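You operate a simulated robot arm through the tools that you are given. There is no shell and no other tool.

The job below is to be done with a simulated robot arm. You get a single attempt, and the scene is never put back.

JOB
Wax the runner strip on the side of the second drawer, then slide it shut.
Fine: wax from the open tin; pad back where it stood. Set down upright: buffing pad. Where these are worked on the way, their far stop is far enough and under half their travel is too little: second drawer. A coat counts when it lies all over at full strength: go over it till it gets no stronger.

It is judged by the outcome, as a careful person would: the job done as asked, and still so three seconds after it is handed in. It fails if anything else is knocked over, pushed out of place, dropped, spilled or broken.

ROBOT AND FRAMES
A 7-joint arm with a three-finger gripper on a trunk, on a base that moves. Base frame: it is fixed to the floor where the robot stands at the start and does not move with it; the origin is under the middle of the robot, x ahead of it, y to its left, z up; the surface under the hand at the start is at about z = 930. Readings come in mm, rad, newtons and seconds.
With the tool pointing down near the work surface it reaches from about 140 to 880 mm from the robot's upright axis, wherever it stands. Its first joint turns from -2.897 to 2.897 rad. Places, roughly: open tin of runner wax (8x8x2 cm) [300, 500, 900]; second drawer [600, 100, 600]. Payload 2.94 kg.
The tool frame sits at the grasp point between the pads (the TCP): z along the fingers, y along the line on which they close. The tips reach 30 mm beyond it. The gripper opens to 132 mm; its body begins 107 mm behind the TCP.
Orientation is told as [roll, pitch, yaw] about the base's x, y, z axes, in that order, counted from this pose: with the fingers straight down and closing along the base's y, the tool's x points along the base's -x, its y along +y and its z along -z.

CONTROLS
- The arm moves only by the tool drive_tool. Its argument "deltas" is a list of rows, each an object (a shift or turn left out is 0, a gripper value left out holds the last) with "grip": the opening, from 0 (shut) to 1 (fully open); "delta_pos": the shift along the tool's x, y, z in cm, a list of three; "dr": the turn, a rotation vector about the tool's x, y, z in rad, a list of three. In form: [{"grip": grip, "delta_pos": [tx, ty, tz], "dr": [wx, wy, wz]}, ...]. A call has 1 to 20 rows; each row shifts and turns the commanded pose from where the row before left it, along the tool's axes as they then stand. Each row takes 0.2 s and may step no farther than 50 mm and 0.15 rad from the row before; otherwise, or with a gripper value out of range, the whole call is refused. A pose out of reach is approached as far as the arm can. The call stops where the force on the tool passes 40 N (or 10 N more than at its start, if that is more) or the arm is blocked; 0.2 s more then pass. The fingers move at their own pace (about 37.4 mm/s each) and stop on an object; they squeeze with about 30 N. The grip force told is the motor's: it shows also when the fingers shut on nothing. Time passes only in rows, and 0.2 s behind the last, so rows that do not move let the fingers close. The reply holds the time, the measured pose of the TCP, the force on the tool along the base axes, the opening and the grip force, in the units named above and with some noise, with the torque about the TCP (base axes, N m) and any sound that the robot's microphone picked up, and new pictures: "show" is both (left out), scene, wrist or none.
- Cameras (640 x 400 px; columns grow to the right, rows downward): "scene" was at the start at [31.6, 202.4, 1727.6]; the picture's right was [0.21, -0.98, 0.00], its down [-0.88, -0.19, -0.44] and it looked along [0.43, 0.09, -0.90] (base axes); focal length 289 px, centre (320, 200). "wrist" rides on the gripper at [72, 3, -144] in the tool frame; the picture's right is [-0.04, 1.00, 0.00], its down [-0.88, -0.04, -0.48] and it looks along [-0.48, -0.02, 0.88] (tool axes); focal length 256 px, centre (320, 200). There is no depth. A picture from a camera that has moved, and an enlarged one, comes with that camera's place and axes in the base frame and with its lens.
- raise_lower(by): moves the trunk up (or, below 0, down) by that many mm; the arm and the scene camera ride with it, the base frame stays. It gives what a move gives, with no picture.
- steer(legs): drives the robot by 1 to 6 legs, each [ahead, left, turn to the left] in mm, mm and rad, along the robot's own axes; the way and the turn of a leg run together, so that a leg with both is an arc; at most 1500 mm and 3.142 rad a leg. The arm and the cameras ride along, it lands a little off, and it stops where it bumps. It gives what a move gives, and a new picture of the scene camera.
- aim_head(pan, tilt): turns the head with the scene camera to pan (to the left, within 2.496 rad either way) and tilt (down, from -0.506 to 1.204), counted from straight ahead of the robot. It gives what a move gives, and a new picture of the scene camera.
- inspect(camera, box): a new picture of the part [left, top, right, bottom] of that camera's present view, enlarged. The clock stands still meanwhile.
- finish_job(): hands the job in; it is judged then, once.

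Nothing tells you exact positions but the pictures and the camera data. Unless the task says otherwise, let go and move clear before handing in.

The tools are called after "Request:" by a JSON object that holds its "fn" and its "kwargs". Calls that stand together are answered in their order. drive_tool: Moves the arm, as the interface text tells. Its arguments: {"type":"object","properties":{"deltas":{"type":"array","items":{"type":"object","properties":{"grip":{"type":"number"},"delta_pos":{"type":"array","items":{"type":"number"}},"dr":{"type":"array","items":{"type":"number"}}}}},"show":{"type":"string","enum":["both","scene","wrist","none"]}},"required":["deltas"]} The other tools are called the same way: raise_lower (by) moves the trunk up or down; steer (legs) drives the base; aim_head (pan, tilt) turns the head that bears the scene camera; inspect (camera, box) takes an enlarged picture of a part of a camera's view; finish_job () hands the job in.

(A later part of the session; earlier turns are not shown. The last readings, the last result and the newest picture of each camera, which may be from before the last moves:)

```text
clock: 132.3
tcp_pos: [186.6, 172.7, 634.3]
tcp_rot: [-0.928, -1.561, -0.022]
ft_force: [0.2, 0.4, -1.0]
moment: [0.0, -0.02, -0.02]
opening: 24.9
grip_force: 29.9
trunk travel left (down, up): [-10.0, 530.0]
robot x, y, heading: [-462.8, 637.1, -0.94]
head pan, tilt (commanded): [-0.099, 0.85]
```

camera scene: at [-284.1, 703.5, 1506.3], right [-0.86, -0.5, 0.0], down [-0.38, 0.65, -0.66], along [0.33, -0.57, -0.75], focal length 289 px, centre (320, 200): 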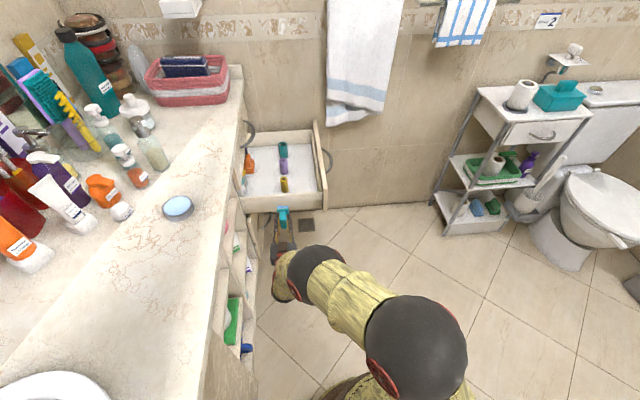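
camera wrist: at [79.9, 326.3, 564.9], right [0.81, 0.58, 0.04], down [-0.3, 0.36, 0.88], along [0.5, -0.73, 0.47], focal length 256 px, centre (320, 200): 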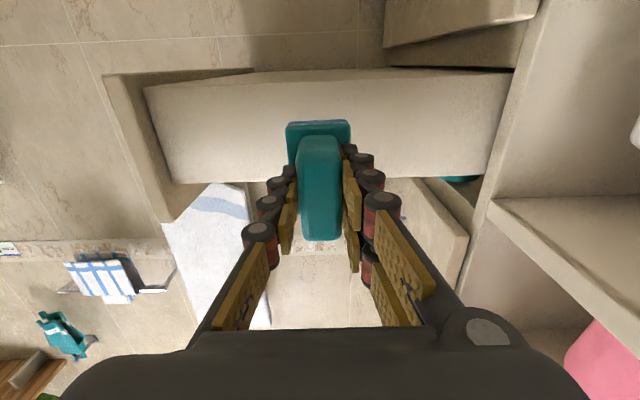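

Request:
{"fn": "drive_tool", "kwargs": {"deltas": [{"delta_pos": [0, 0, 0.15]}, {}, {}], "show": "none"}}

Request:
{"fn": "drive_tool", "kwargs": {"deltas": [{"delta_pos": [0, 0, 0.15]}, {}, {}], "show": "none"}}

Request:
{"fn": "drive_tool", "kwargs": {"deltas": [{"delta_pos": [0, 0, 0.15]}, {}, {}], "show": "none"}}

Request:
{"fn": "inspect", "kwargs": {"camera": "scene", "box": [240, 185, 340, 245]}}

```text
clock: 133.1
tcp_pos: [186.0, 171.0, 634.7]
tcp_rot: [-0.926, -1.559, -0.02]
ft_force: [-0.8, 0.4, -0.5]
moment: [0.03, 0.0, 0.01]
opening: 25.1
grip_force: 29.5
trunk travel left (down, up): [-10.0, 530.0]
robot x, y, heading: [-459.1, 636.8, -0.947]
head pan, tilt (commanded): [-0.099, 0.85]
```

```text
clock: 133.9
tcp_pos: [187.7, 170.6, 634.7]
tcp_rot: [-0.921, -1.561, -0.026]
ft_force: [0.3, -0.8, -1.3]
moment: [0.02, 0.01, 0.01]
opening: 25.2
grip_force: 29.6
trunk travel left (down, up): [-10.0, 530.0]
robot x, y, heading: [-458.8, 636.9, -0.948]
head pan, tilt (commanded): [-0.099, 0.85]
```

```text
clock: 134.7
tcp_pos: [188.2, 169.0, 634.7]
tcp_rot: [-0.925, -1.561, -0.023]
ft_force: [0.4, -0.5, 0.0]
moment: [0.02, -0.03, -0.02]
opening: 25.1
grip_force: 29.7
trunk travel left (down, up): [-10.0, 530.0]
robot x, y, heading: [-462.9, 633.3, -0.947]
head pan, tilt (commanded): [-0.099, 0.85]
```

```text
6.40 times, centred on (290, 215) of scene
camera zoom: at [-284.1, 703.5, 1506.3], right [-0.86, -0.5, 0.0], down [-0.38, 0.65, -0.66], along [0.33, -0.57, -0.75], focal length 1848 px, centre (512, 104)
```

zoom: 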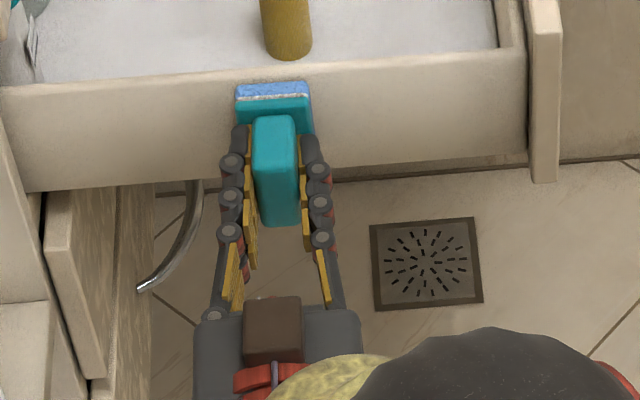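

Request:
{"fn": "drive_tool", "kwargs": {"deltas": [{"delta_pos": [0, 0, 0.12]}, {"delta_pos": [0, 0, 0.12]}, {}], "show": "none"}}

Request:
{"fn": "drive_tool", "kwargs": {"deltas": [{"delta_pos": [0, 0, 0.12]}, {"delta_pos": [0, 0, 0.12]}, {}], "show": "none"}}

Request:
{"fn": "drive_tool", "kwargs": {"deltas": [{"delta_pos": [0, 0, 0.12]}, {"delta_pos": [0, 0, 0.12]}, {}], "show": "none"}}

```text
clock: 135.5
tcp_pos: [189.7, 167.1, 635.2]
tcp_rot: [-0.936, -1.559, -0.012]
ft_force: [-3.1, 2.9, 0.5]
moment: [-0.12, -0.16, 0.06]
opening: 24.8
grip_force: 29.9
trunk travel left (down, up): [-10.0, 530.0]
robot x, y, heading: [-462.5, 635.5, -0.943]
head pan, tilt (commanded): [-0.099, 0.85]
```

```text
clock: 136.3
tcp_pos: [192.1, 166.2, 635.9]
tcp_rot: [-0.907, -1.56, -0.043]
ft_force: [-13.8, 17.4, 0.1]
moment: [-0.49, -0.44, 0.12]
opening: 25.0
grip_force: 29.9
trunk travel left (down, up): [-10.0, 530.0]
robot x, y, heading: [-462.2, 633.3, -0.948]
head pan, tilt (commanded): [-0.099, 0.85]
```

```text
clock: 136.8
tcp_pos: [191.9, 167.0, 632.3]
tcp_rot: [-0.853, -1.557, -0.092]
ft_force: [-6.3, 8.1, 1.2]
moment: [-0.36, -0.28, 0.12]
opening: 25.2
grip_force: 30.7
trunk travel left (down, up): [-10.0, 530.0]
robot x, y, heading: [-456.6, 634.5, -0.95]
head pan, tilt (commanded): [-0.099, 0.85]
stopped in row 2: the force on the tool passed its limit at 42 N (the readings are from after the stop); the commanded pose is now the measured one
```

Contact: the panel is at e≈−28 and presses back with about 10 N. I'll wipe a short way along the drawer and then look at how the coat shows.

Request:
{"fn": "drive_tool", "kwargs": {"deltas": [{"delta_pos": [0, 1.0, 0]}, {"delta_pos": [0, 1.0, 0]}, {"delta_pos": [0, 1.0, 0]}, {"delta_pos": [0, -1.0, 0]}, {"delta_pos": [0, -1.5, 0]}, {"delta_pos": [0, -1.5, 0]}, {"delta_pos": [0, -1.5, 0]}, {"delta_pos": [0, -1.5, 0]}], "show": "scene"}}

Request:
{"fn": "inspect", "kwargs": {"camera": "scene", "box": [240, 185, 340, 245]}}

```text
clock: 138.6
tcp_pos: [159.1, 143.1, 634.1]
tcp_rot: [-0.852, -1.555, -0.097]
ft_force: [-8.9, 27.0, 0.2]
moment: [-0.26, -0.2, 0.62]
opening: 25.1
grip_force: 29.8
trunk travel left (down, up): [-10.0, 530.0]
robot x, y, heading: [-460.1, 636.4, -0.945]
head pan, tilt (commanded): [-0.099, 0.85]
camera scene: at [-284.8, 705.7, 1506.3], right [-0.86, -0.5, 0.0], down [-0.38, 0.65, -0.66], along [0.33, -0.57, -0.75], focal length 289 px, centre (320, 200)
```

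scene: 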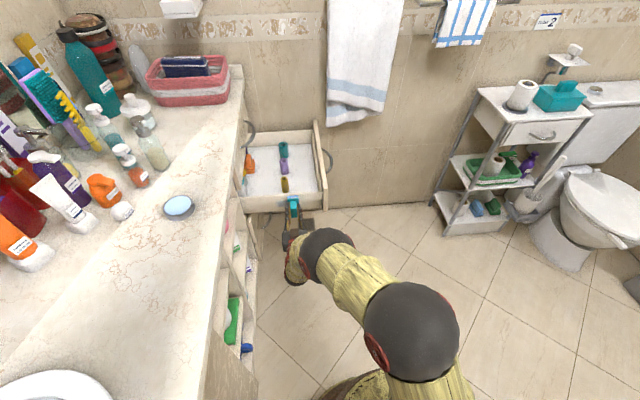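

```text
6.40 times, centred on (290, 215) of scene
camera zoom: at [-284.8, 705.7, 1506.3], right [-0.86, -0.5, 0.0], down [-0.38, 0.65, -0.66], along [0.33, -0.57, -0.75], focal length 1848 px, centre (512, 104)
```

zoom: 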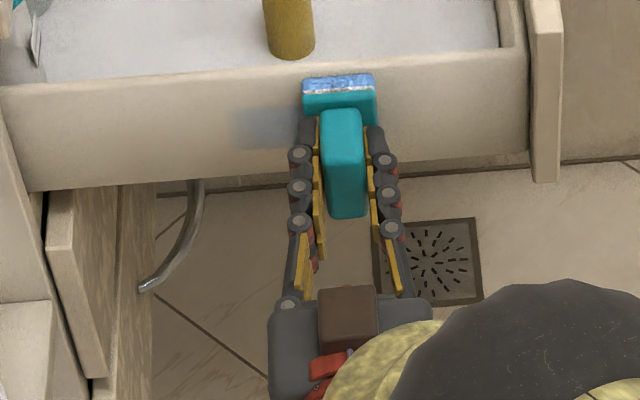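

A bluish coat shows as a band about 34 mm high at mid-height, well within the pad's reach. I'll ease the pressure a little and sweep toward the drawer front, then back.

Request:
{"fn": "drive_tool", "kwargs": {"deltas": [{"delta_pos": [0, 0, -0.08]}, {"delta_pos": [0, -1.5, 0]}, {"delta_pos": [0, -1.5, 0]}, {"delta_pos": [0, -1.5, 0]}, {"delta_pos": [0, -1.5, 0]}, {"delta_pos": [0, -1.0, 0]}], "show": "none"}}

Request:
{"fn": "inspect", "kwargs": {"camera": "scene", "box": [240, 185, 340, 245]}}

```text
clock: 140.0
tcp_pos: [102.7, 101.7, 635.7]
tcp_rot: [-0.858, -1.558, -0.087]
ft_force: [-5.9, 12.9, -1.0]
moment: [-0.13, -0.09, 0.3]
opening: 25.3
grip_force: 29.6
trunk travel left (down, up): [-10.0, 530.0]
robot x, y, heading: [-458.2, 639.8, -0.947]
head pan, tilt (commanded): [-0.099, 0.85]
```

```text
6.40 times, centred on (290, 215) of scene
camera zoom: at [-284.6, 704.5, 1506.3], right [-0.86, -0.5, 0.0], down [-0.38, 0.65, -0.66], along [0.33, -0.57, -0.75], focal length 1848 px, centre (512, 104)
```

zoom: 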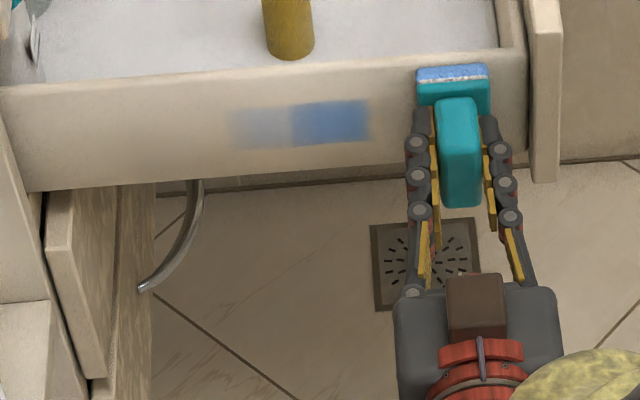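

The strip shows clearly: its front end is at n≈194 and it runs toward the cabinet. I'll sweep slowly back toward the cabinet, keeping the palm clear of the shelf front.

Request:
{"fn": "drive_tool", "kwargs": {"deltas": [{"delta_pos": [0, 1.5, 0]}, {"delta_pos": [0, 1.5, 0]}, {"delta_pos": [0, 1.5, 0]}, {"delta_pos": [0, 1.2, 0.03]}, {"delta_pos": [0, 1.0, 0.03]}, {"delta_pos": [0, 1.0, 0]}, {"delta_pos": [0, 1.0, 0]}, {"delta_pos": [0, 1.0, 0]}, {"delta_pos": [0, 1.0, 0]}, {"delta_pos": [0, 1.0, 0]}, {"delta_pos": [0, 1.0, 0]}, {"delta_pos": [0, 1.0, 0]}, {"delta_pos": [0, 1.0, 0]}, {"delta_pos": [0, 1.0, 0]}], "show": "none"}}

Request:
{"fn": "inspect", "kwargs": {"camera": "scene", "box": [220, 185, 340, 255]}}

```text
clock: 143.0
tcp_pos: [230.6, 195.0, 634.2]
tcp_rot: [-0.934, -1.557, -0.015]
ft_force: [-12.5, 18.6, 7.4]
moment: [-0.25, -0.21, 0.2]
opening: 25.1
grip_force: 30.3
trunk travel left (down, up): [-10.0, 530.0]
robot x, y, heading: [-463.1, 639.7, -0.946]
head pan, tilt (commanded): [-0.099, 0.85]
```

```text
5.33 times, centred on (280, 220) of scene
camera zoom: at [-285.7, 705.3, 1506.4], right [-0.86, -0.5, 0.0], down [-0.38, 0.65, -0.66], along [0.33, -0.57, -0.75], focal length 1540 px, centre (533, 93)
```

zoom: 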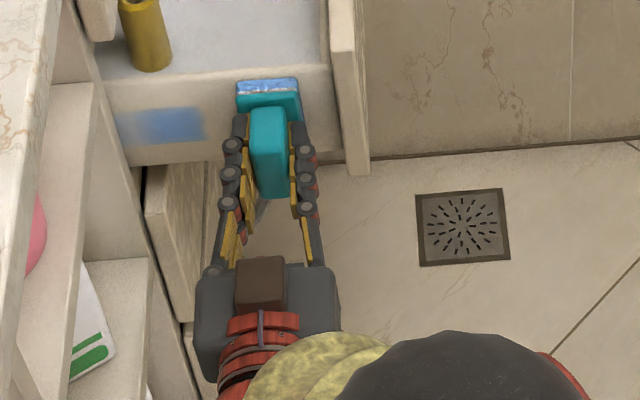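

The pad's friction dragged the drawer inward on that stroke. So I'll only wipe in the opening direction, where the drawer rests on its stop, and lift off for the return strokes. First I'll drag it gently back out with the pad.

Request:
{"fn": "drive_tool", "kwargs": {"deltas": [{"delta_pos": [0, -0.5, 0]}, {"delta_pos": [0, -0.9, 0]}, {"delta_pos": [0, -1.0, 0]}, {"delta_pos": [0, -1.0, 0]}, {"delta_pos": [0, -1.0, 0]}, {"delta_pos": [0, -1.0, 0]}, {"delta_pos": [0, -1.0, 0]}, {"delta_pos": [0, -1.0, 0]}, {"delta_pos": [0, -1.0, 0]}, {"delta_pos": [0, -1.0, 0]}, {"delta_pos": [0, -1.0, 0]}, {"delta_pos": [0, -1.0, 0]}, {"delta_pos": [0, -1.0, 0]}], "show": "none"}}

Request:
{"fn": "inspect", "kwargs": {"camera": "scene", "box": [220, 185, 340, 255]}}

```text
clock: 145.8
tcp_pos: [129.1, 120.9, 632.3]
tcp_rot: [-0.795, -1.558, -0.153]
ft_force: [-10.6, 11.2, -2.4]
moment: [-0.15, -0.09, 0.2]
opening: 25.0
grip_force: 29.5
trunk travel left (down, up): [-10.0, 530.0]
robot x, y, heading: [-457.0, 637.0, -0.944]
head pan, tilt (commanded): [-0.099, 0.85]
```

```text
5.33 times, centred on (280, 220) of scene
camera zoom: at [-284.8, 704.4, 1506.3], right [-0.86, -0.5, 0.0], down [-0.38, 0.65, -0.66], along [0.33, -0.57, -0.75], focal length 1540 px, centre (533, 93)
```

zoom: 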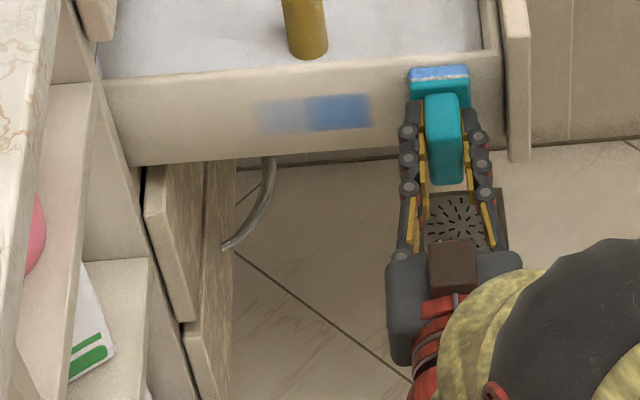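

Request:
{"fn": "drive_tool", "kwargs": {"deltas": [{"delta_pos": [0, -1.0, 0]}, {"delta_pos": [0, -1.0, 0]}, {"delta_pos": [0, -0.8, 0]}, {"delta_pos": [0, -0.6, 0]}], "show": "none"}}

Request:
{"fn": "inspect", "kwargs": {"camera": "scene", "box": [240, 185, 340, 245]}}

```text
clock: 146.8
tcp_pos: [101.9, 101.6, 633.4]
tcp_rot: [-0.821, -1.557, -0.125]
ft_force: [-5.7, 11.8, -5.1]
moment: [-0.03, 0.05, 0.29]
opening: 25.3
grip_force: 29.6
trunk travel left (down, up): [-10.0, 530.0]
robot x, y, heading: [-459.9, 640.1, -0.945]
head pan, tilt (commanded): [-0.099, 0.85]
```

```text
6.40 times, centred on (290, 215) of scene
camera zoom: at [-284.4, 704.2, 1506.3], right [-0.86, -0.5, 0.0], down [-0.38, 0.65, -0.66], along [0.33, -0.57, -0.75], focal length 1848 px, centre (512, 104)
```

zoom: 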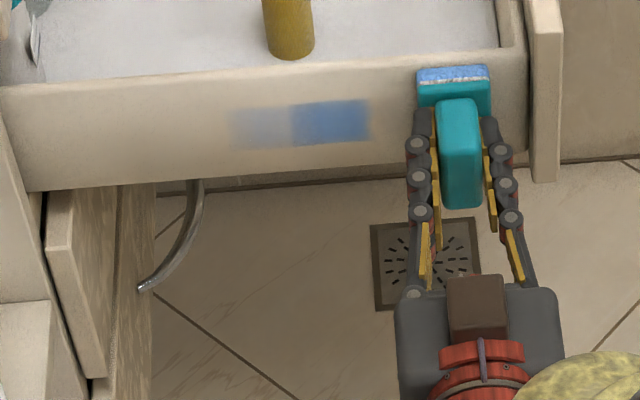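

The drawer is back at its stop. I'll lift the pad off, go to the far end of the strip, press lightly, and stroke only toward the drawer front.

Request:
{"fn": "drive_tool", "kwargs": {"deltas": [{"delta_pos": [0, 0, -1.5]}, {"delta_pos": [0, 4.0, 0]}, {"delta_pos": [0, 4.0, 0]}, {"delta_pos": [0, 4.0, 0]}, {"delta_pos": [0, 4.0, 0]}, {"delta_pos": [0, 0, 0.8]}, {"delta_pos": [0, 0, 0.4]}, {}], "show": "scene"}}

Request:
{"fn": "inspect", "kwargs": {"camera": "scene", "box": [220, 185, 340, 255]}}

```text
clock: 148.6
tcp_pos: [229.8, 197.4, 633.1]
tcp_rot: [-0.828, -1.559, -0.119]
ft_force: [0.4, 0.0, -0.5]
moment: [-0.01, 0.01, -0.02]
opening: 25.4
grip_force: 30.0
trunk travel left (down, up): [-10.0, 530.0]
robot x, y, heading: [-464.3, 638.8, -0.94]
head pan, tilt (commanded): [-0.099, 0.85]
camera scene: at [-284.3, 703.8, 1506.3], right [-0.86, -0.5, 0.0], down [-0.38, 0.65, -0.66], along [0.33, -0.57, -0.75], focal length 289 px, centre (320, 200)
```

scene: 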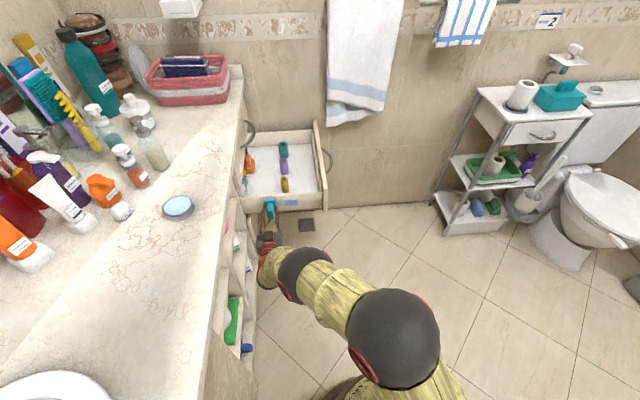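

```text
5.33 times, centred on (280, 220) of scene
camera zoom: at [-284.3, 703.8, 1506.3], right [-0.86, -0.5, 0.0], down [-0.38, 0.65, -0.66], along [0.33, -0.57, -0.75], focal length 1540 px, centre (533, 93)
```

zoom: 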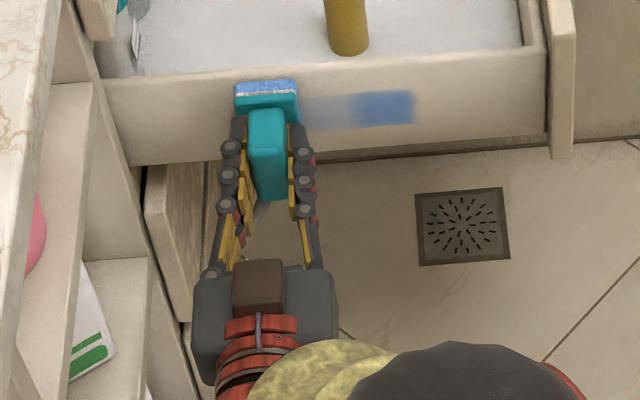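

Request:
{"fn": "drive_tool", "kwargs": {"deltas": [{"delta_pos": [0, 0, 0.15]}, {"delta_pos": [0, 0, 0.1]}, {}], "show": "none"}}

Request:
{"fn": "drive_tool", "kwargs": {"deltas": [{"delta_pos": [0, 0, 0.1]}, {}], "show": "none"}}

```text
clock: 149.4
tcp_pos: [230.4, 196.6, 632.4]
tcp_rot: [-0.867, -1.558, -0.077]
ft_force: [-7.3, 9.4, 2.5]
moment: [-0.17, -0.19, 0.23]
opening: 25.1
grip_force: 30.0
trunk travel left (down, up): [-10.0, 530.0]
robot x, y, heading: [-461.7, 636.3, -0.942]
head pan, tilt (commanded): [-0.099, 0.85]
```

```text
clock: 150.0
tcp_pos: [231.9, 195.2, 632.9]
tcp_rot: [-0.877, -1.557, -0.07]
ft_force: [-15.5, 19.0, 4.9]
moment: [-0.34, -0.19, 0.15]
opening: 24.9
grip_force: 30.5
trunk travel left (down, up): [-10.0, 530.0]
robot x, y, heading: [-460.6, 633.0, -0.948]
head pan, tilt (commanded): [-0.099, 0.85]
```

Request:
{"fn": "drive_tool", "kwargs": {"deltas": [{"delta_pos": [0, -0.6, 0]}, {"delta_pos": [0, -0.8, 0]}, {"delta_pos": [0, -0.8, 0]}, {"delta_pos": [0, -0.8, 0]}, {"delta_pos": [0, -0.8, 0]}, {"delta_pos": [0, -0.8, 0]}, {"delta_pos": [0, -0.8, 0]}, {"delta_pos": [0, -0.8, 0]}, {"delta_pos": [0, -0.8, 0]}, {"delta_pos": [0, -0.8, 0]}, {"delta_pos": [0, -0.8, 0]}, {"delta_pos": [0, -0.8, 0]}, {"delta_pos": [0, -0.8, 0]}, {"delta_pos": [0, -0.8, 0]}, {"delta_pos": [0, -0.8, 0]}, {"delta_pos": [0, -0.8, 0]}, {"delta_pos": [0, -0.8, 0]}], "show": "none"}}

Request:
{"fn": "inspect", "kwargs": {"camera": "scene", "box": [240, 185, 340, 245]}}

```text
clock: 151.9
tcp_pos: [180.1, 159.3, 632.6]
tcp_rot: [-0.876, -1.556, -0.068]
ft_force: [-7.0, 8.7, 3.0]
moment: [-0.31, -0.29, 0.0]
opening: 25.3
grip_force: 30.0
trunk travel left (down, up): [-10.0, 530.0]
robot x, y, heading: [-459.1, 637.4, -0.942]
head pan, tilt (commanded): [-0.099, 0.85]
stopped in row 9: the force on the tool passed its limit at 40 N (the readings are from after the stop); the commanded pose is now the measured one
```

```text
6.40 times, centred on (290, 215) of scene
camera zoom: at [-285.1, 705.0, 1506.4], right [-0.86, -0.5, 0.0], down [-0.38, 0.65, -0.66], along [0.33, -0.57, -0.75], focal length 1848 px, centre (512, 104)
```

zoom: 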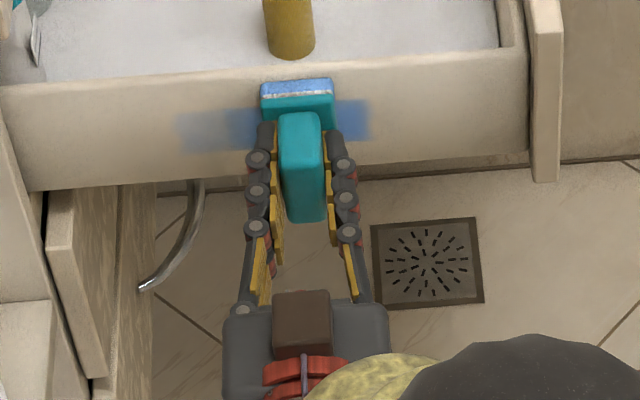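

The strip appears to span n≈194–313, centred on the panel. I'll finish this stroke with lighter pressure.

Request:
{"fn": "drive_tool", "kwargs": {"deltas": [{"delta_pos": [0, -0.8, 0]}, {"delta_pos": [0, -0.8, 0]}, {"delta_pos": [0, -0.8, 0]}, {"delta_pos": [0, -0.8, -0.02]}, {"delta_pos": [0, -0.8, -0.02]}, {"delta_pos": [0, -0.8, 0]}], "show": "none"}}

Request:
{"fn": "drive_tool", "kwargs": {"deltas": [{"delta_pos": [0, 0, -1.2]}, {"delta_pos": [0, 3.6, 0]}, {"delta_pos": [0, 3.6, 0]}, {"delta_pos": [0, 3.8, 0]}, {"delta_pos": [0, 0, 0.8]}, {"delta_pos": [0, 0, 0.3]}, {}], "show": "none"}}

Request:
{"fn": "inspect", "kwargs": {"camera": "scene", "box": [240, 185, 340, 245]}}

```text
clock: 153.3
tcp_pos: [140.1, 130.0, 632.3]
tcp_rot: [-0.823, -1.554, -0.12]
ft_force: [-2.8, 8.2, -0.6]
moment: [-0.14, -0.05, 0.23]
opening: 25.0
grip_force: 29.9
trunk travel left (down, up): [-10.0, 530.0]
robot x, y, heading: [-461.1, 635.7, -0.942]
head pan, tilt (commanded): [-0.099, 0.85]
```

```text
clock: 154.9
tcp_pos: [229.4, 194.7, 631.7]
tcp_rot: [-0.827, -1.556, -0.118]
ft_force: [-1.7, 2.1, -0.2]
moment: [-0.06, -0.04, 0.06]
opening: 25.3
grip_force: 29.6
trunk travel left (down, up): [-10.0, 530.0]
robot x, y, heading: [-463.1, 637.6, -0.947]
head pan, tilt (commanded): [-0.099, 0.85]
```

```text
6.40 times, centred on (290, 215) of scene
camera zoom: at [-284.5, 704.2, 1506.3], right [-0.86, -0.5, 0.0], down [-0.38, 0.65, -0.66], along [0.33, -0.57, -0.75], focal length 1848 px, centre (512, 104)
```

zoom: 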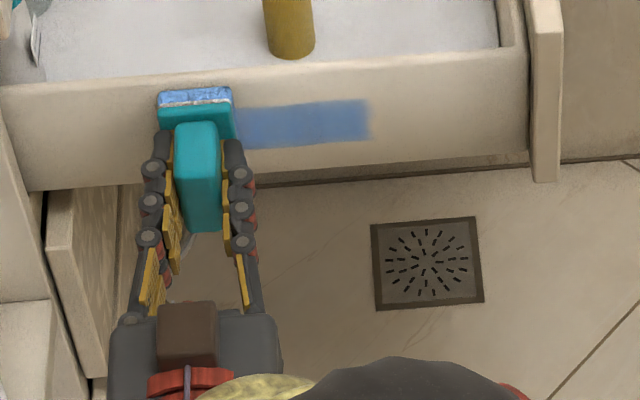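

The coat is getting even. Now another stroke from the cabinet end at moderate pressure.

Request:
{"fn": "drive_tool", "kwargs": {"deltas": [{"delta_pos": [0, 0, 0.15]}, {"delta_pos": [0, 0, 0.05]}, {"delta_pos": [0, -0.5, 0]}, {"delta_pos": [0, -0.6, 0]}, {"delta_pos": [0, -0.6, 0]}, {"delta_pos": [0, -0.8, 0]}, {"delta_pos": [0, -0.8, 0]}, {"delta_pos": [0, -0.8, 0]}, {"delta_pos": [0, -0.8, 0]}, {"delta_pos": [0, -0.8, 0]}, {"delta_pos": [0, -0.8, 0]}, {"delta_pos": [0, -0.8, 0]}, {"delta_pos": [0, -0.8, 0]}, {"delta_pos": [0, -0.8, 0]}, {"delta_pos": [0, -0.8, 0]}, {"delta_pos": [0, -0.8, 0]}], "show": "none"}}

Request:
{"fn": "inspect", "kwargs": {"camera": "scene", "box": [240, 185, 340, 245]}}

```text
clock: 157.6
tcp_pos: [168.4, 150.8, 631.9]
tcp_rot: [-0.877, -1.555, -0.068]
ft_force: [-7.8, 8.5, 4.4]
moment: [-0.24, -0.22, -0.03]
opening: 25.2
grip_force: 30.1
trunk travel left (down, up): [-10.0, 530.0]
robot x, y, heading: [-462.0, 639.2, -0.94]
head pan, tilt (commanded): [-0.099, 0.85]
stopped in row 13: the force on the tool passed its limit at 40 N (the readings are from after the stop); the commanded pose is now the measured one
```

```text
6.40 times, centred on (290, 215) of scene
camera zoom: at [-285.2, 705.1, 1506.4], right [-0.86, -0.5, 0.0], down [-0.38, 0.65, -0.66], along [0.33, -0.57, -0.75], focal length 1848 px, centre (512, 104)
```

zoom: 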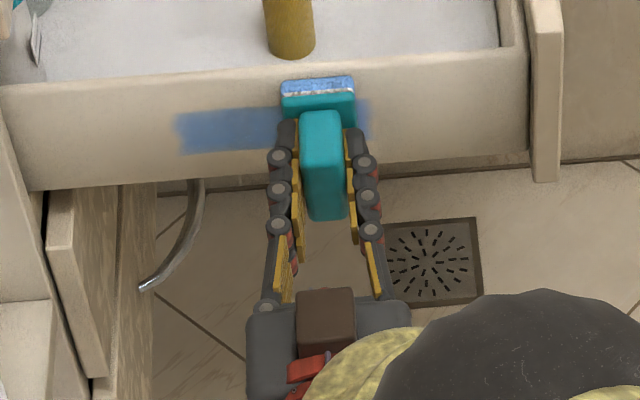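

Request:
{"fn": "drive_tool", "kwargs": {"deltas": [{"delta_pos": [0, -0.8, 0]}, {"delta_pos": [0, -0.8, 0]}, {"delta_pos": [0, -0.8, -0.01]}, {"delta_pos": [0, -0.8, -0.01]}, {"delta_pos": [0, -0.6, 0]}, {"delta_pos": [0, 0, -1.2]}, {"delta_pos": [0, 3.6, 0]}, {"delta_pos": [0, 3.6, 0]}, {"delta_pos": [0, 3.6, 0]}, {"delta_pos": [0, 0, 0.8]}, {"delta_pos": [0, 0, 0.3]}, {}], "show": "none"}}

Request:
{"fn": "inspect", "kwargs": {"camera": "scene", "box": [240, 185, 340, 245]}}

```text
clock: 160.2
tcp_pos: [224.7, 192.0, 630.6]
tcp_rot: [-0.805, -1.554, -0.14]
ft_force: [-3.8, 4.0, 0.2]
moment: [-0.12, -0.06, 0.1]
opening: 25.2
grip_force: 30.0
trunk travel left (down, up): [-10.0, 530.0]
robot x, y, heading: [-461.7, 641.2, -0.946]
head pan, tilt (commanded): [-0.099, 0.85]
```

```text
6.40 times, centred on (290, 215) of scene
camera zoom: at [-284.6, 704.4, 1506.3], right [-0.86, -0.5, 0.0], down [-0.38, 0.65, -0.66], along [0.33, -0.57, -0.75], focal length 1848 px, centre (512, 104)
```

zoom: 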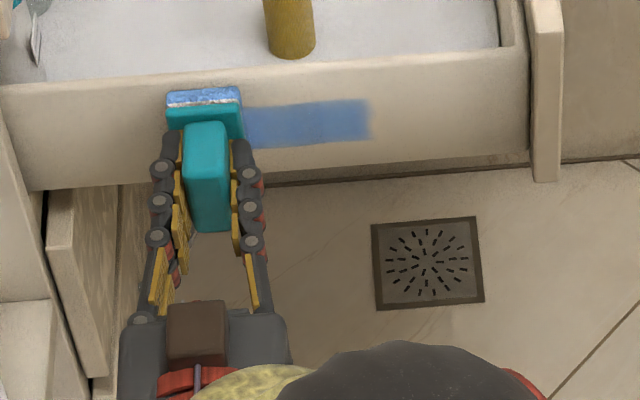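

Request:
{"fn": "drive_tool", "kwargs": {"deltas": [{"delta_pos": [-0.2, 0.8, -0.1]}, {"delta_pos": [0, 0, 0.2]}, {"delta_pos": [0, 0, 0.05]}, {"delta_pos": [0, -0.4, 0]}, {"delta_pos": [0, -0.5, 0]}, {"delta_pos": [0, -0.6, 0]}, {"delta_pos": [0, -0.8, 0]}, {"delta_pos": [0, -0.8, 0]}, {"delta_pos": [0, -0.8, -0.01]}, {"delta_pos": [0, -0.8, -0.01]}, {"delta_pos": [0, -0.8, -0.01]}, {"delta_pos": [0, -0.8, -0.01]}, {"delta_pos": [0, -0.8, -0.01]}, {"delta_pos": [0, -0.8, -0.01]}, {"delta_pos": [0, -0.8, -0.01]}, {"delta_pos": [0, -0.8, 0]}, {"delta_pos": [0, -0.8, 0]}, {"delta_pos": [0, -0.8, 0]}], "show": "none"}}

Request:
{"fn": "inspect", "kwargs": {"camera": "scene", "box": [240, 185, 340, 245]}}

```text
clock: 164.0
tcp_pos: [142.5, 131.7, 635.7]
tcp_rot: [-0.893, -1.555, -0.051]
ft_force: [-4.5, 21.4, -0.9]
moment: [-0.03, 0.02, 0.41]
opening: 25.0
grip_force: 29.9
trunk travel left (down, up): [-10.0, 530.0]
robot x, y, heading: [-461.1, 637.6, -0.944]
head pan, tilt (commanded): [-0.099, 0.85]
```

```text
6.40 times, centred on (290, 215) of scene
camera zoom: at [-284.7, 705.3, 1506.3], right [-0.86, -0.5, 0.0], down [-0.38, 0.65, -0.66], along [0.33, -0.57, -0.75], focal length 1848 px, centre (512, 104)
```

zoom: 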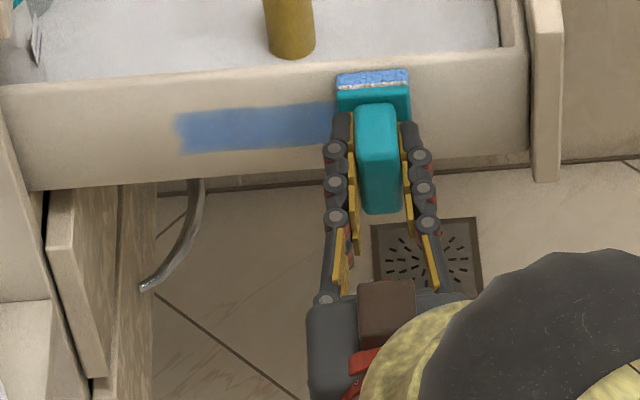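

Request:
{"fn": "drive_tool", "kwargs": {"deltas": [{"delta_pos": [0, 0, -1.5]}, {"delta_pos": [0, -3.0, 0]}, {"delta_pos": [0, -3.0, 0]}, {}], "show": "none"}}

Request:
{"fn": "inspect", "kwargs": {"camera": "scene", "box": [255, 195, 315, 232]}}

```text
clock: 165.0
tcp_pos: [84.5, 107.1, 634.6]
tcp_rot: [-0.816, -1.554, -0.124]
ft_force: [-0.2, -0.9, -0.3]
moment: [0.0, 0.02, 0.0]
opening: 25.0
grip_force: 30.5
trunk travel left (down, up): [-10.0, 530.0]
robot x, y, heading: [-462.0, 638.2, -0.944]
head pan, tilt (commanded): [-0.099, 0.85]
```

```text
10.67 times, centred on (285, 214) of scene
camera zoom: at [-284.6, 704.1, 1506.3], right [-0.86, -0.5, 0.0], down [-0.38, 0.65, -0.66], along [0.33, -0.57, -0.75], focal length 3080 px, centre (693, 56)
```

zoom: 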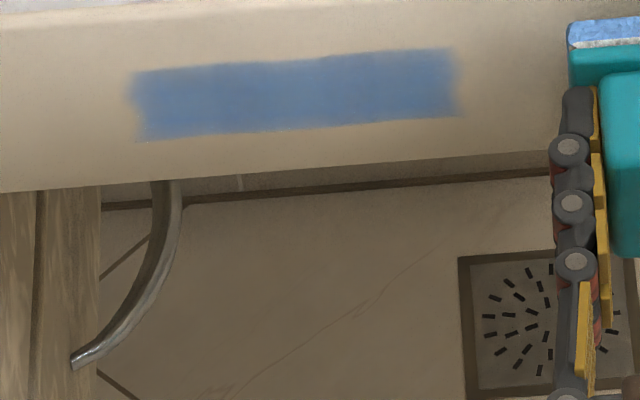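

The coat looks even over the whole strip. To be sure it's at full strength I'll make two more strokes and compare the colour.

Request:
{"fn": "drive_tool", "kwargs": {"deltas": [{"delta_pos": [0, 4.3, 0]}, {"delta_pos": [0, 4.3, 0]}, {"delta_pos": [0, 4.3, 0]}, {"delta_pos": [0, 4.3, 0]}, {"delta_pos": [0, 0, 0.8]}, {"delta_pos": [0, 0, 0.4]}, {}], "show": "none"}}

Request:
{"fn": "drive_tool", "kwargs": {"deltas": [{"delta_pos": [0, 0, 0.1]}, {}], "show": "none"}}

```text
clock: 166.6
tcp_pos: [232.9, 198.1, 634.1]
tcp_rot: [-0.824, -1.555, -0.121]
ft_force: [-0.6, 0.8, -1.2]
moment: [0.03, 0.03, 0.0]
opening: 24.7
grip_force: 30.0
trunk travel left (down, up): [-10.0, 530.0]
robot x, y, heading: [-462.0, 636.1, -0.939]
head pan, tilt (commanded): [-0.099, 0.85]
```

```text
clock: 167.2
tcp_pos: [232.3, 196.7, 632.8]
tcp_rot: [-0.816, -1.554, -0.129]
ft_force: [-1.1, 0.0, -0.4]
moment: [0.01, 0.03, -0.01]
opening: 25.2
grip_force: 30.0
trunk travel left (down, up): [-10.0, 530.0]
robot x, y, heading: [-459.0, 638.6, -0.943]
head pan, tilt (commanded): [-0.099, 0.85]
```

Request:
{"fn": "drive_tool", "kwargs": {"deltas": [{"delta_pos": [0, 0, 0.15]}, {"delta_pos": [0, 0, 0.1]}, {}], "show": "none"}}

Request:
{"fn": "drive_tool", "kwargs": {"deltas": [{"delta_pos": [0, -0.4, 0]}, {"delta_pos": [0, -0.5, 0]}, {"delta_pos": [0, -0.6, 0]}, {"delta_pos": [0, -0.8, 0]}, {"delta_pos": [0, -0.8, -0.01]}, {"delta_pos": [0, -0.8, -0.01]}, {"delta_pos": [0, -0.8, -0.01]}, {"delta_pos": [0, -0.8, -0.01]}, {"delta_pos": [0, -0.8, -0.01]}, {"delta_pos": [0, -0.8, -0.01]}, {"delta_pos": [0, -0.8, -0.01]}, {"delta_pos": [0, -0.8, -0.01]}, {"delta_pos": [0, -0.8, 0]}, {"delta_pos": [0, -0.8, 0]}, {"delta_pos": [0, -0.8, 0]}, {"delta_pos": [0, -0.8, 0]}], "show": "none"}}

```text
clock: 168.0
tcp_pos: [233.8, 196.4, 633.4]
tcp_rot: [-0.846, -1.553, -0.097]
ft_force: [-11.0, 14.9, 3.5]
moment: [-0.35, -0.28, 0.07]
opening: 24.8
grip_force: 30.2
trunk travel left (down, up): [-10.0, 530.0]
robot x, y, heading: [-461.0, 634.4, -0.942]
head pan, tilt (commanded): [-0.099, 0.85]
```

```text
clock: 171.4
tcp_pos: [136.2, 126.5, 636.0]
tcp_rot: [-0.874, -1.554, -0.072]
ft_force: [-6.0, 19.1, 0.4]
moment: [-0.03, 0.0, 0.37]
opening: 25.0
grip_force: 29.8
trunk travel left (down, up): [-10.0, 530.0]
robot x, y, heading: [-464.8, 637.1, -0.943]
head pan, tilt (commanded): [-0.099, 0.85]
```

Request:
{"fn": "drive_tool", "kwargs": {"deltas": [{"delta_pos": [0, 0, -1.5]}, {"delta_pos": [0, -3.0, 0]}, {"delta_pos": [0, -2.5, 0]}, {}], "show": "none"}}

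Request:
{"fn": "inspect", "kwargs": {"camera": "scene", "box": [255, 195, 315, 232]}}

```text
clock: 172.4
tcp_pos: [83.5, 107.1, 635.7]
tcp_rot: [-0.824, -1.555, -0.12]
ft_force: [0.5, -0.8, -0.8]
moment: [0.01, 0.02, -0.03]
opening: 25.2
grip_force: 30.0
trunk travel left (down, up): [-10.0, 530.0]
robot x, y, heading: [-462.0, 634.2, -0.945]
head pan, tilt (commanded): [-0.099, 0.85]
```

```text
10.67 times, centred on (285, 214) of scene
camera zoom: at [-284.6, 704.1, 1506.3], right [-0.86, -0.5, 0.0], down [-0.38, 0.65, -0.66], along [0.33, -0.57, -0.75], focal length 3080 px, centre (693, 56)
```

zoom: 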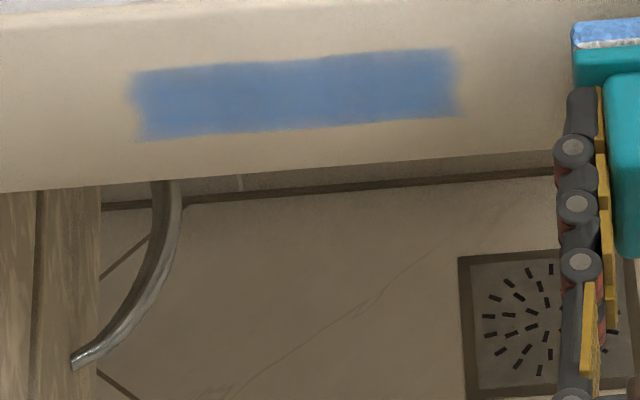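

Request:
{"fn": "inspect", "kwargs": {"camera": "wrist", "box": [320, 40, 560, 190]}}

```text
2.67 times, centred on (440, 115) of wrist
camera zoom: at [0.5, 224.7, 565.6], right [0.81, 0.59, 0.03], down [-0.3, 0.36, 0.88], along [0.51, -0.73, 0.47], focal length 683 px, centre (0, 427)
```

zoom: 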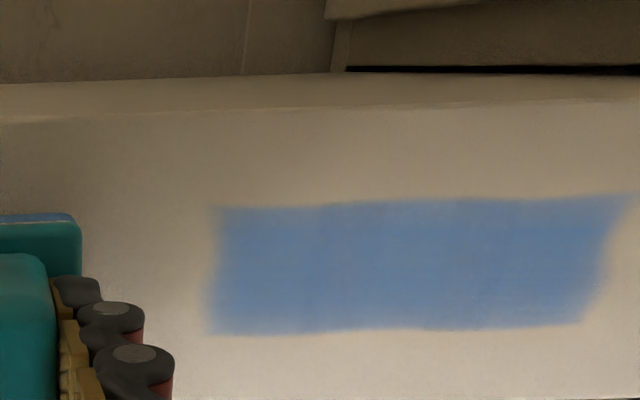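

The coat is rectangular and even in the wrist view. I'll do one more full stroke and compare from this same spot to confirm it gets no stronger.

Request:
{"fn": "drive_tool", "kwargs": {"deltas": [{"delta_pos": [0, 4.3, 0]}, {"delta_pos": [0, 4.3, 0]}, {"delta_pos": [0, 4.3, 0]}, {"delta_pos": [0, 4.3, 0]}, {"delta_pos": [0, 0, 0.8]}, {"delta_pos": [0, 0, 0.5]}, {}], "show": "none"}}

Request:
{"fn": "drive_tool", "kwargs": {"deltas": [{"delta_pos": [0, 0, 0.15]}, {"delta_pos": [0, 0, 0.1]}, {}], "show": "none"}}

```text
clock: 174.0
tcp_pos: [230.8, 197.4, 633.1]
tcp_rot: [-0.823, -1.555, -0.118]
ft_force: [0.4, -0.5, -0.5]
moment: [0.0, 0.0, 0.0]
opening: 24.9
grip_force: 29.5
trunk travel left (down, up): [-10.0, 530.0]
robot x, y, heading: [-457.9, 636.2, -0.948]
head pan, tilt (commanded): [-0.099, 0.85]
```

```text
clock: 174.8
tcp_pos: [229.6, 195.1, 632.7]
tcp_rot: [-0.847, -1.554, -0.096]
ft_force: [-10.2, 13.3, 1.7]
moment: [-0.27, -0.22, 0.13]
opening: 25.1
grip_force: 30.2
trunk travel left (down, up): [-10.0, 530.0]
robot x, y, heading: [-462.9, 634.3, -0.947]
head pan, tilt (commanded): [-0.099, 0.85]
```

Request:
{"fn": "drive_tool", "kwargs": {"deltas": [{"delta_pos": [0, -0.4, 0]}, {"delta_pos": [0, -0.5, 0]}, {"delta_pos": [0, -0.6, 0]}, {"delta_pos": [0, -0.7, 0]}, {"delta_pos": [0, -0.7, -0.01]}, {"delta_pos": [0, -0.7, -0.01]}, {"delta_pos": [0, -0.7, -0.01]}, {"delta_pos": [0, -0.7, -0.01]}, {"delta_pos": [0, -0.7, -0.01]}, {"delta_pos": [0, -0.7, -0.01]}, {"delta_pos": [0, -0.7, -0.01]}, {"delta_pos": [0, -0.7, -0.01]}, {"delta_pos": [0, -0.7, 0]}, {"delta_pos": [0, -0.7, 0]}, {"delta_pos": [0, -0.7, 0]}, {"delta_pos": [0, -0.7, 0]}, {"delta_pos": [0, -0.7, 0]}, {"delta_pos": [0, -0.7, 0]}], "show": "none"}}

Request:
{"fn": "drive_tool", "kwargs": {"deltas": [{"delta_pos": [0, 0, -1.5]}, {"delta_pos": [0, -3.0, 0]}, {"delta_pos": [0, -2.5, 0]}, {}], "show": "none"}}

Request:
{"fn": "inspect", "kwargs": {"camera": "wrist", "box": [320, 40, 560, 190]}}

Request:
{"fn": "inspect", "kwargs": {"camera": "scene", "box": [255, 195, 315, 232]}}

```text
clock: 178.6
tcp_pos: [134.7, 125.1, 634.5]
tcp_rot: [-0.829, -1.555, -0.112]
ft_force: [-2.4, 6.2, -1.2]
moment: [-0.07, -0.06, 0.18]
opening: 25.2
grip_force: 30.2
trunk travel left (down, up): [-10.0, 530.0]
robot x, y, heading: [-463.4, 634.8, -0.947]
head pan, tilt (commanded): [-0.099, 0.85]
```

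```text
clock: 179.6
tcp_pos: [80.2, 105.2, 634.5]
tcp_rot: [-0.902, -1.554, -0.039]
ft_force: [0.7, -0.5, -1.4]
moment: [-0.03, -0.03, 0.01]
opening: 25.1
grip_force: 30.7
trunk travel left (down, up): [-10.0, 530.0]
robot x, y, heading: [-460.4, 636.7, -0.945]
head pan, tilt (commanded): [-0.099, 0.85]
```

```text
2.67 times, centred on (440, 115) of wrist
camera zoom: at [-2.5, 224.0, 565.6], right [0.81, 0.58, 0.03], down [-0.29, 0.36, 0.88], along [0.51, -0.73, 0.47], focal length 683 px, centre (0, 427)
```

zoom: 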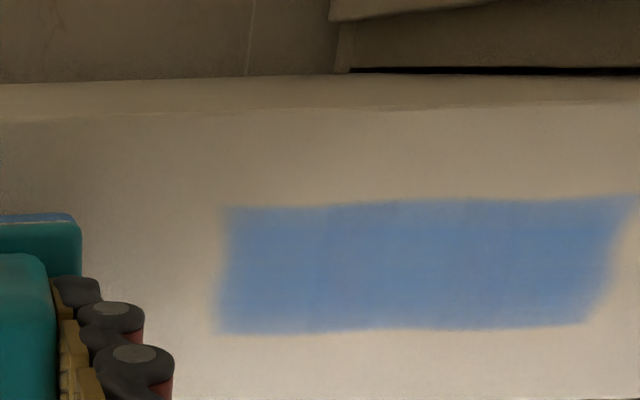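

```text
10.67 times, centred on (285, 214) of scene
camera zoom: at [-284.6, 704.0, 1506.3], right [-0.86, -0.5, 0.0], down [-0.38, 0.65, -0.66], along [0.33, -0.57, -0.75], focal length 3080 px, centre (693, 56)
```

zoom: 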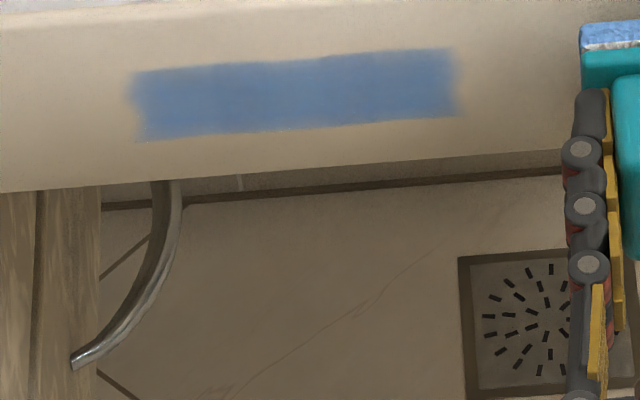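

There's no further change, so the strip is at full strength. Now I'll return the pad: back straight off the panel, rise, and turn the tool down again.

Request:
{"fn": "drive_tool", "kwargs": {"deltas": [{"delta_pos": [0, 0, -3]}, {"delta_pos": [0, 0, -4]}, {"delta_pos": [0, 0, -4]}, {"delta_pos": [0, 0, -4]}, {"delta_pos": [-3, 0, 0]}, {"delta_pos": [-4, 0, 0]}, {"delta_pos": [-4, 0, 0]}, {"delta_pos": [-4, 0, 0]}], "show": "none"}}

Request:
{"fn": "drive_tool", "kwargs": {"deltas": [{"dr": [0, 0.15, 0]}, {"dr": [0, 0.15, 0]}, {"dr": [0, 0.15, 0]}, {"dr": [0, 0.15, 0]}, {"dr": [0, 0.15, 0]}, {"dr": [0, 0.15, 0]}, {"dr": [0, 0.15, 0]}, {"dr": [0, 0.15, 0]}, {"dr": [0, 0.15, 0]}, {"dr": [0, 0.15, 0]}, {"dr": [0, 0.055, 0]}]}}

```text
clock: 181.4
tcp_pos: [47.1, 225.5, 803.5]
tcp_rot: [-0.769, -1.554, -0.174]
ft_force: [0.4, -0.8, -2.0]
moment: [-0.02, -0.07, -0.05]
opening: 25.1
grip_force: 30.1
out of reach, approached as far as the arm can: row 1, 2, 3, 4, 5
trunk travel left (down, up): [-10.0, 530.0]
robot x, y, heading: [-457.7, 638.3, -0.948]
head pan, tilt (commanded): [-0.099, 0.85]
```

```text
clock: 183.8
tcp_pos: [48.6, 224.6, 802.6]
tcp_rot: [-0.011, -0.004, -0.945]
ft_force: [1.1, 0.1, -0.5]
moment: [0.01, 0.01, -0.02]
opening: 25.2
grip_force: 29.7
trunk travel left (down, up): [-10.0, 530.0]
robot x, y, heading: [-464.7, 639.4, -0.948]
head pan, tilt (commanded): [-0.099, 0.85]
camera scene: at [-284.4, 703.9, 1506.3], right [-0.86, -0.5, 0.0], down [-0.38, 0.65, -0.66], along [0.33, -0.57, -0.75], focal length 289 px, centre (320, 200)
camera wrist: at [9.1, 286.3, 948.2], right [0.83, 0.55, -0.01], down [0.49, -0.73, 0.48], along [0.26, -0.4, -0.88], focal length 256 px, centre (320, 200)
```

scene: 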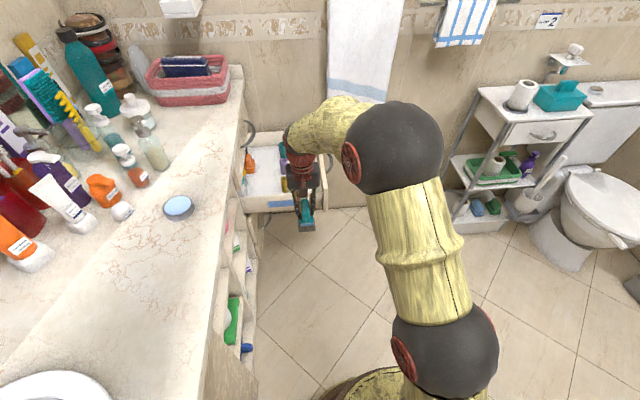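
wrist: 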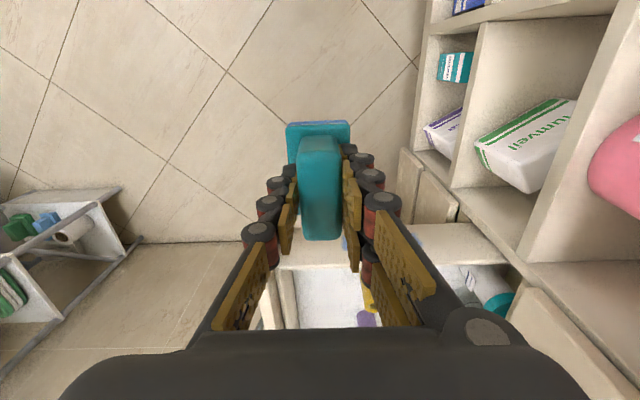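

The pad is still firmly held. I'll raise it, draw the arm in, and drive the base back to the earlier spot so the pad's place is within comfortable reach.

Request:
{"fn": "drive_tool", "kwargs": {"deltas": [{"delta_pos": [2.5, 0, -4]}, {"delta_pos": [2.5, 0, -4]}, {"delta_pos": [2.5, 0, -4]}, {"delta_pos": [2.5, 0, -4]}, {"delta_pos": [2.5, 0, -4]}, {"delta_pos": [2.5, 0, -4]}, {"delta_pos": [0, 0, -4]}], "show": "none"}}

Request:
{"fn": "steer", "kwargs": {"legs": [[180, 0, 0]]}}

```text
clock: 185.4
tcp_pos: [-38.1, 349.7, 1083.7]
tcp_rot: [-0.011, -0.004, -0.944]
ft_force: [-0.1, 0.6, -0.5]
moment: [0.03, -0.03, -0.04]
opening: 25.1
grip_force: 29.6
trunk travel left (down, up): [-10.0, 530.0]
robot x, y, heading: [-462.9, 638.0, -0.945]
head pan, tilt (commanded): [-0.099, 0.85]
```

```text
clock: 186.9
tcp_pos: [67.9, 202.8, 1083.2]
tcp_rot: [-0.013, -0.005, -0.943]
ft_force: [0.7, 0.3, -0.9]
moment: [0.0, 0.02, 0.03]
opening: 25.1
grip_force: 30.1
trunk travel left (down, up): [-10.0, 530.0]
robot x, y, heading: [-354.1, 489.5, -0.949]
head pan, tilt (commanded): [-0.099, 0.85]
camera scene: at [-178.1, 556.9, 1506.3], right [-0.86, -0.5, 0.0], down [-0.38, 0.65, -0.66], along [0.33, -0.57, -0.75], focal length 289 px, centre (320, 200)
```

scene: 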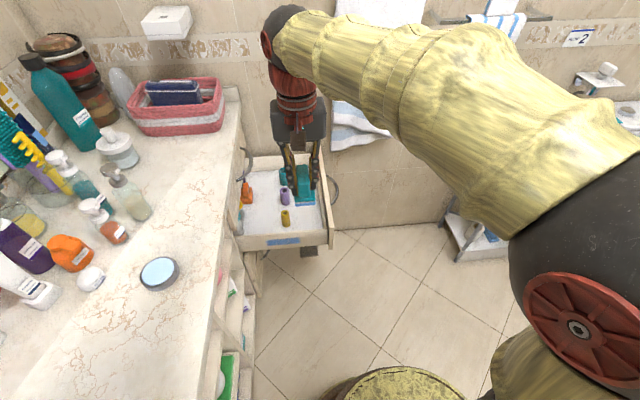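

The base is back at its earlier spot. I'll square up the orientation to the pad's home yaw and carry it over its place.

Request:
{"fn": "drive_tool", "kwargs": {"deltas": [{"dr": [-0.012, 0.005, 0.055]}, {"delta_pos": [-0.3, 3.0, 0]}, {"delta_pos": [-0.3, 4.5, 0]}, {"delta_pos": [-0.3, 4.5, 0]}, {"delta_pos": [-0.3, 4.5, 0]}, {"delta_pos": [-0.3, 4.5, 0]}, {"delta_pos": [-0.3, 4.5, 0]}, {"delta_pos": [-0.3, 3.5, 0]}, {"delta_pos": [0, 2.0, 0]}, {}]}}

```text
clock: 189.2
tcp_pos: [341.3, 354.1, 1082.5]
tcp_rot: [0.001, -0.001, -0.998]
ft_force: [0.5, 0.1, -0.9]
moment: [-0.02, 0.02, 0.01]
opening: 25.0
grip_force: 29.7
trunk travel left (down, up): [-10.0, 530.0]
robot x, y, heading: [-356.3, 490.9, -0.943]
head pan, tilt (commanded): [-0.099, 0.85]
camera scene: at [-177.6, 556.9, 1506.3], right [-0.86, -0.5, 0.0], down [-0.38, 0.65, -0.66], along [0.33, -0.57, -0.75], focal length 289 px, centre (320, 200)
camera wrist: at [303.9, 415.8, 1227.3], right [0.86, 0.5, 0.0], down [0.44, -0.76, 0.48], along [0.24, -0.41, -0.88], focal length 256 px, centre (320, 200)
```

scene: 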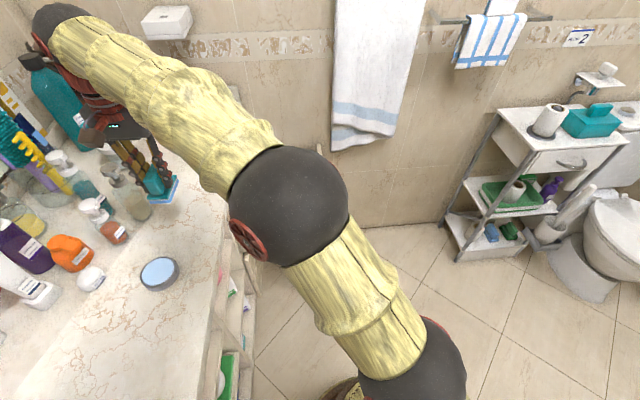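
wrist: 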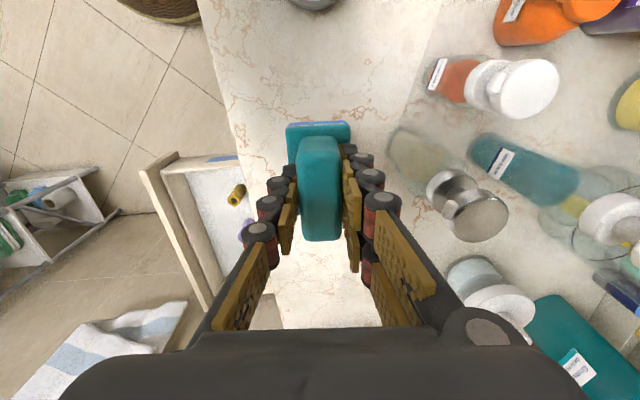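

Request:
{"fn": "drive_tool", "kwargs": {"deltas": [{"delta_pos": [0.05, 0.15, 2]}, {"delta_pos": [0, 0, 3]}, {"delta_pos": [0, 0, 2]}, {"delta_pos": [0, 0, 1.5]}, {"delta_pos": [0, 0, 0.7]}, {}, {}], "show": "none"}}

Request:
{"fn": "drive_tool", "kwargs": {"deltas": [{"delta_pos": [0, 0, 0.3]}, {"delta_pos": [0, 0, 0.2]}, {}], "show": "none"}}

```text
clock: 190.8
tcp_pos: [341.1, 354.5, 991.6]
tcp_rot: [-0.001, 0.0, -0.999]
ft_force: [0.0, -0.5, -1.5]
moment: [0.02, 0.0, -0.01]
opening: 25.1
grip_force: 29.9
trunk travel left (down, up): [-10.0, 530.0]
robot x, y, heading: [-350.1, 489.4, -0.942]
head pan, tilt (commanded): [-0.099, 0.85]
```

```text
clock: 191.6
tcp_pos: [342.1, 354.1, 986.3]
tcp_rot: [-0.001, 0.001, -0.997]
ft_force: [-0.3, -0.5, -1.6]
moment: [0.02, -0.02, -0.01]
opening: 25.0
grip_force: 29.9
trunk travel left (down, up): [-10.0, 530.0]
robot x, y, heading: [-353.5, 489.1, -0.942]
head pan, tilt (commanded): [-0.099, 0.85]
```

Request:
{"fn": "drive_tool", "kwargs": {"deltas": [{"delta_pos": [0.05, 0.17, 0]}, {"delta_pos": [0, 0, 0.2]}, {"delta_pos": [0, 0, 0.15]}, {}, {}], "show": "none"}}

Request:
{"fn": "inspect", "kwargs": {"camera": "scene", "box": [130, 170, 230, 250]}}

```text
clock: 192.8
tcp_pos: [343.8, 355.3, 983.0]
tcp_rot: [0.0, 0.001, -0.998]
ft_force: [1.2, 0.1, 0.2]
moment: [0.05, -0.01, 0.02]
opening: 25.2
grip_force: 30.1
trunk travel left (down, up): [-10.0, 530.0]
robot x, y, heading: [-354.8, 489.5, -0.944]
head pan, tilt (commanded): [-0.099, 0.85]
```

```text
5.00 times, centred on (180, 210) of scene
camera zoom: at [-177.8, 556.8, 1506.3], right [-0.86, -0.5, 0.0], down [-0.38, 0.65, -0.66], along [0.33, -0.57, -0.75], focal length 1444 px, centre (1020, 150)
```

zoom: 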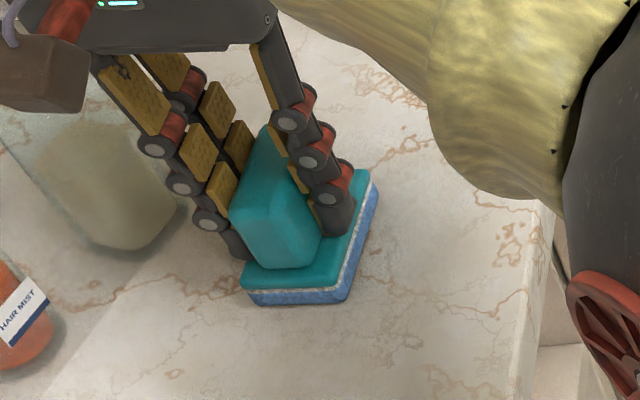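

The pad matches its former spot in the picture. I'll make gentle contact with the counter.

Request:
{"fn": "drive_tool", "kwargs": {"deltas": [{"delta_pos": [0, 0, 0.12]}, {}, {}], "show": "none"}}

Request:
{"fn": "drive_tool", "kwargs": {"deltas": [{"delta_pos": [0, 0, 0.1]}, {}, {}], "show": "none"}}

```text
clock: 193.6
tcp_pos: [343.0, 355.9, 983.1]
tcp_rot: [0.002, 0.0, -0.998]
ft_force: [0.8, -0.7, 7.7]
moment: [0.29, -0.03, -0.01]
opening: 24.9
grip_force: 30.6
trunk travel left (down, up): [-10.0, 530.0]
robot x, y, heading: [-352.6, 489.4, -0.946]
head pan, tilt (commanded): [-0.099, 0.85]
```

```text
clock: 194.3
tcp_pos: [341.9, 355.6, 981.8]
tcp_rot: [0.0, -0.003, -0.999]
ft_force: [2.2, -0.9, 18.0]
moment: [0.46, 0.21, -0.03]
opening: 25.3
grip_force: 30.2
trunk travel left (down, up): [-10.0, 530.0]
robot x, y, heading: [-355.9, 490.2, -0.945]
head pan, tilt (commanded): [-0.099, 0.85]
```

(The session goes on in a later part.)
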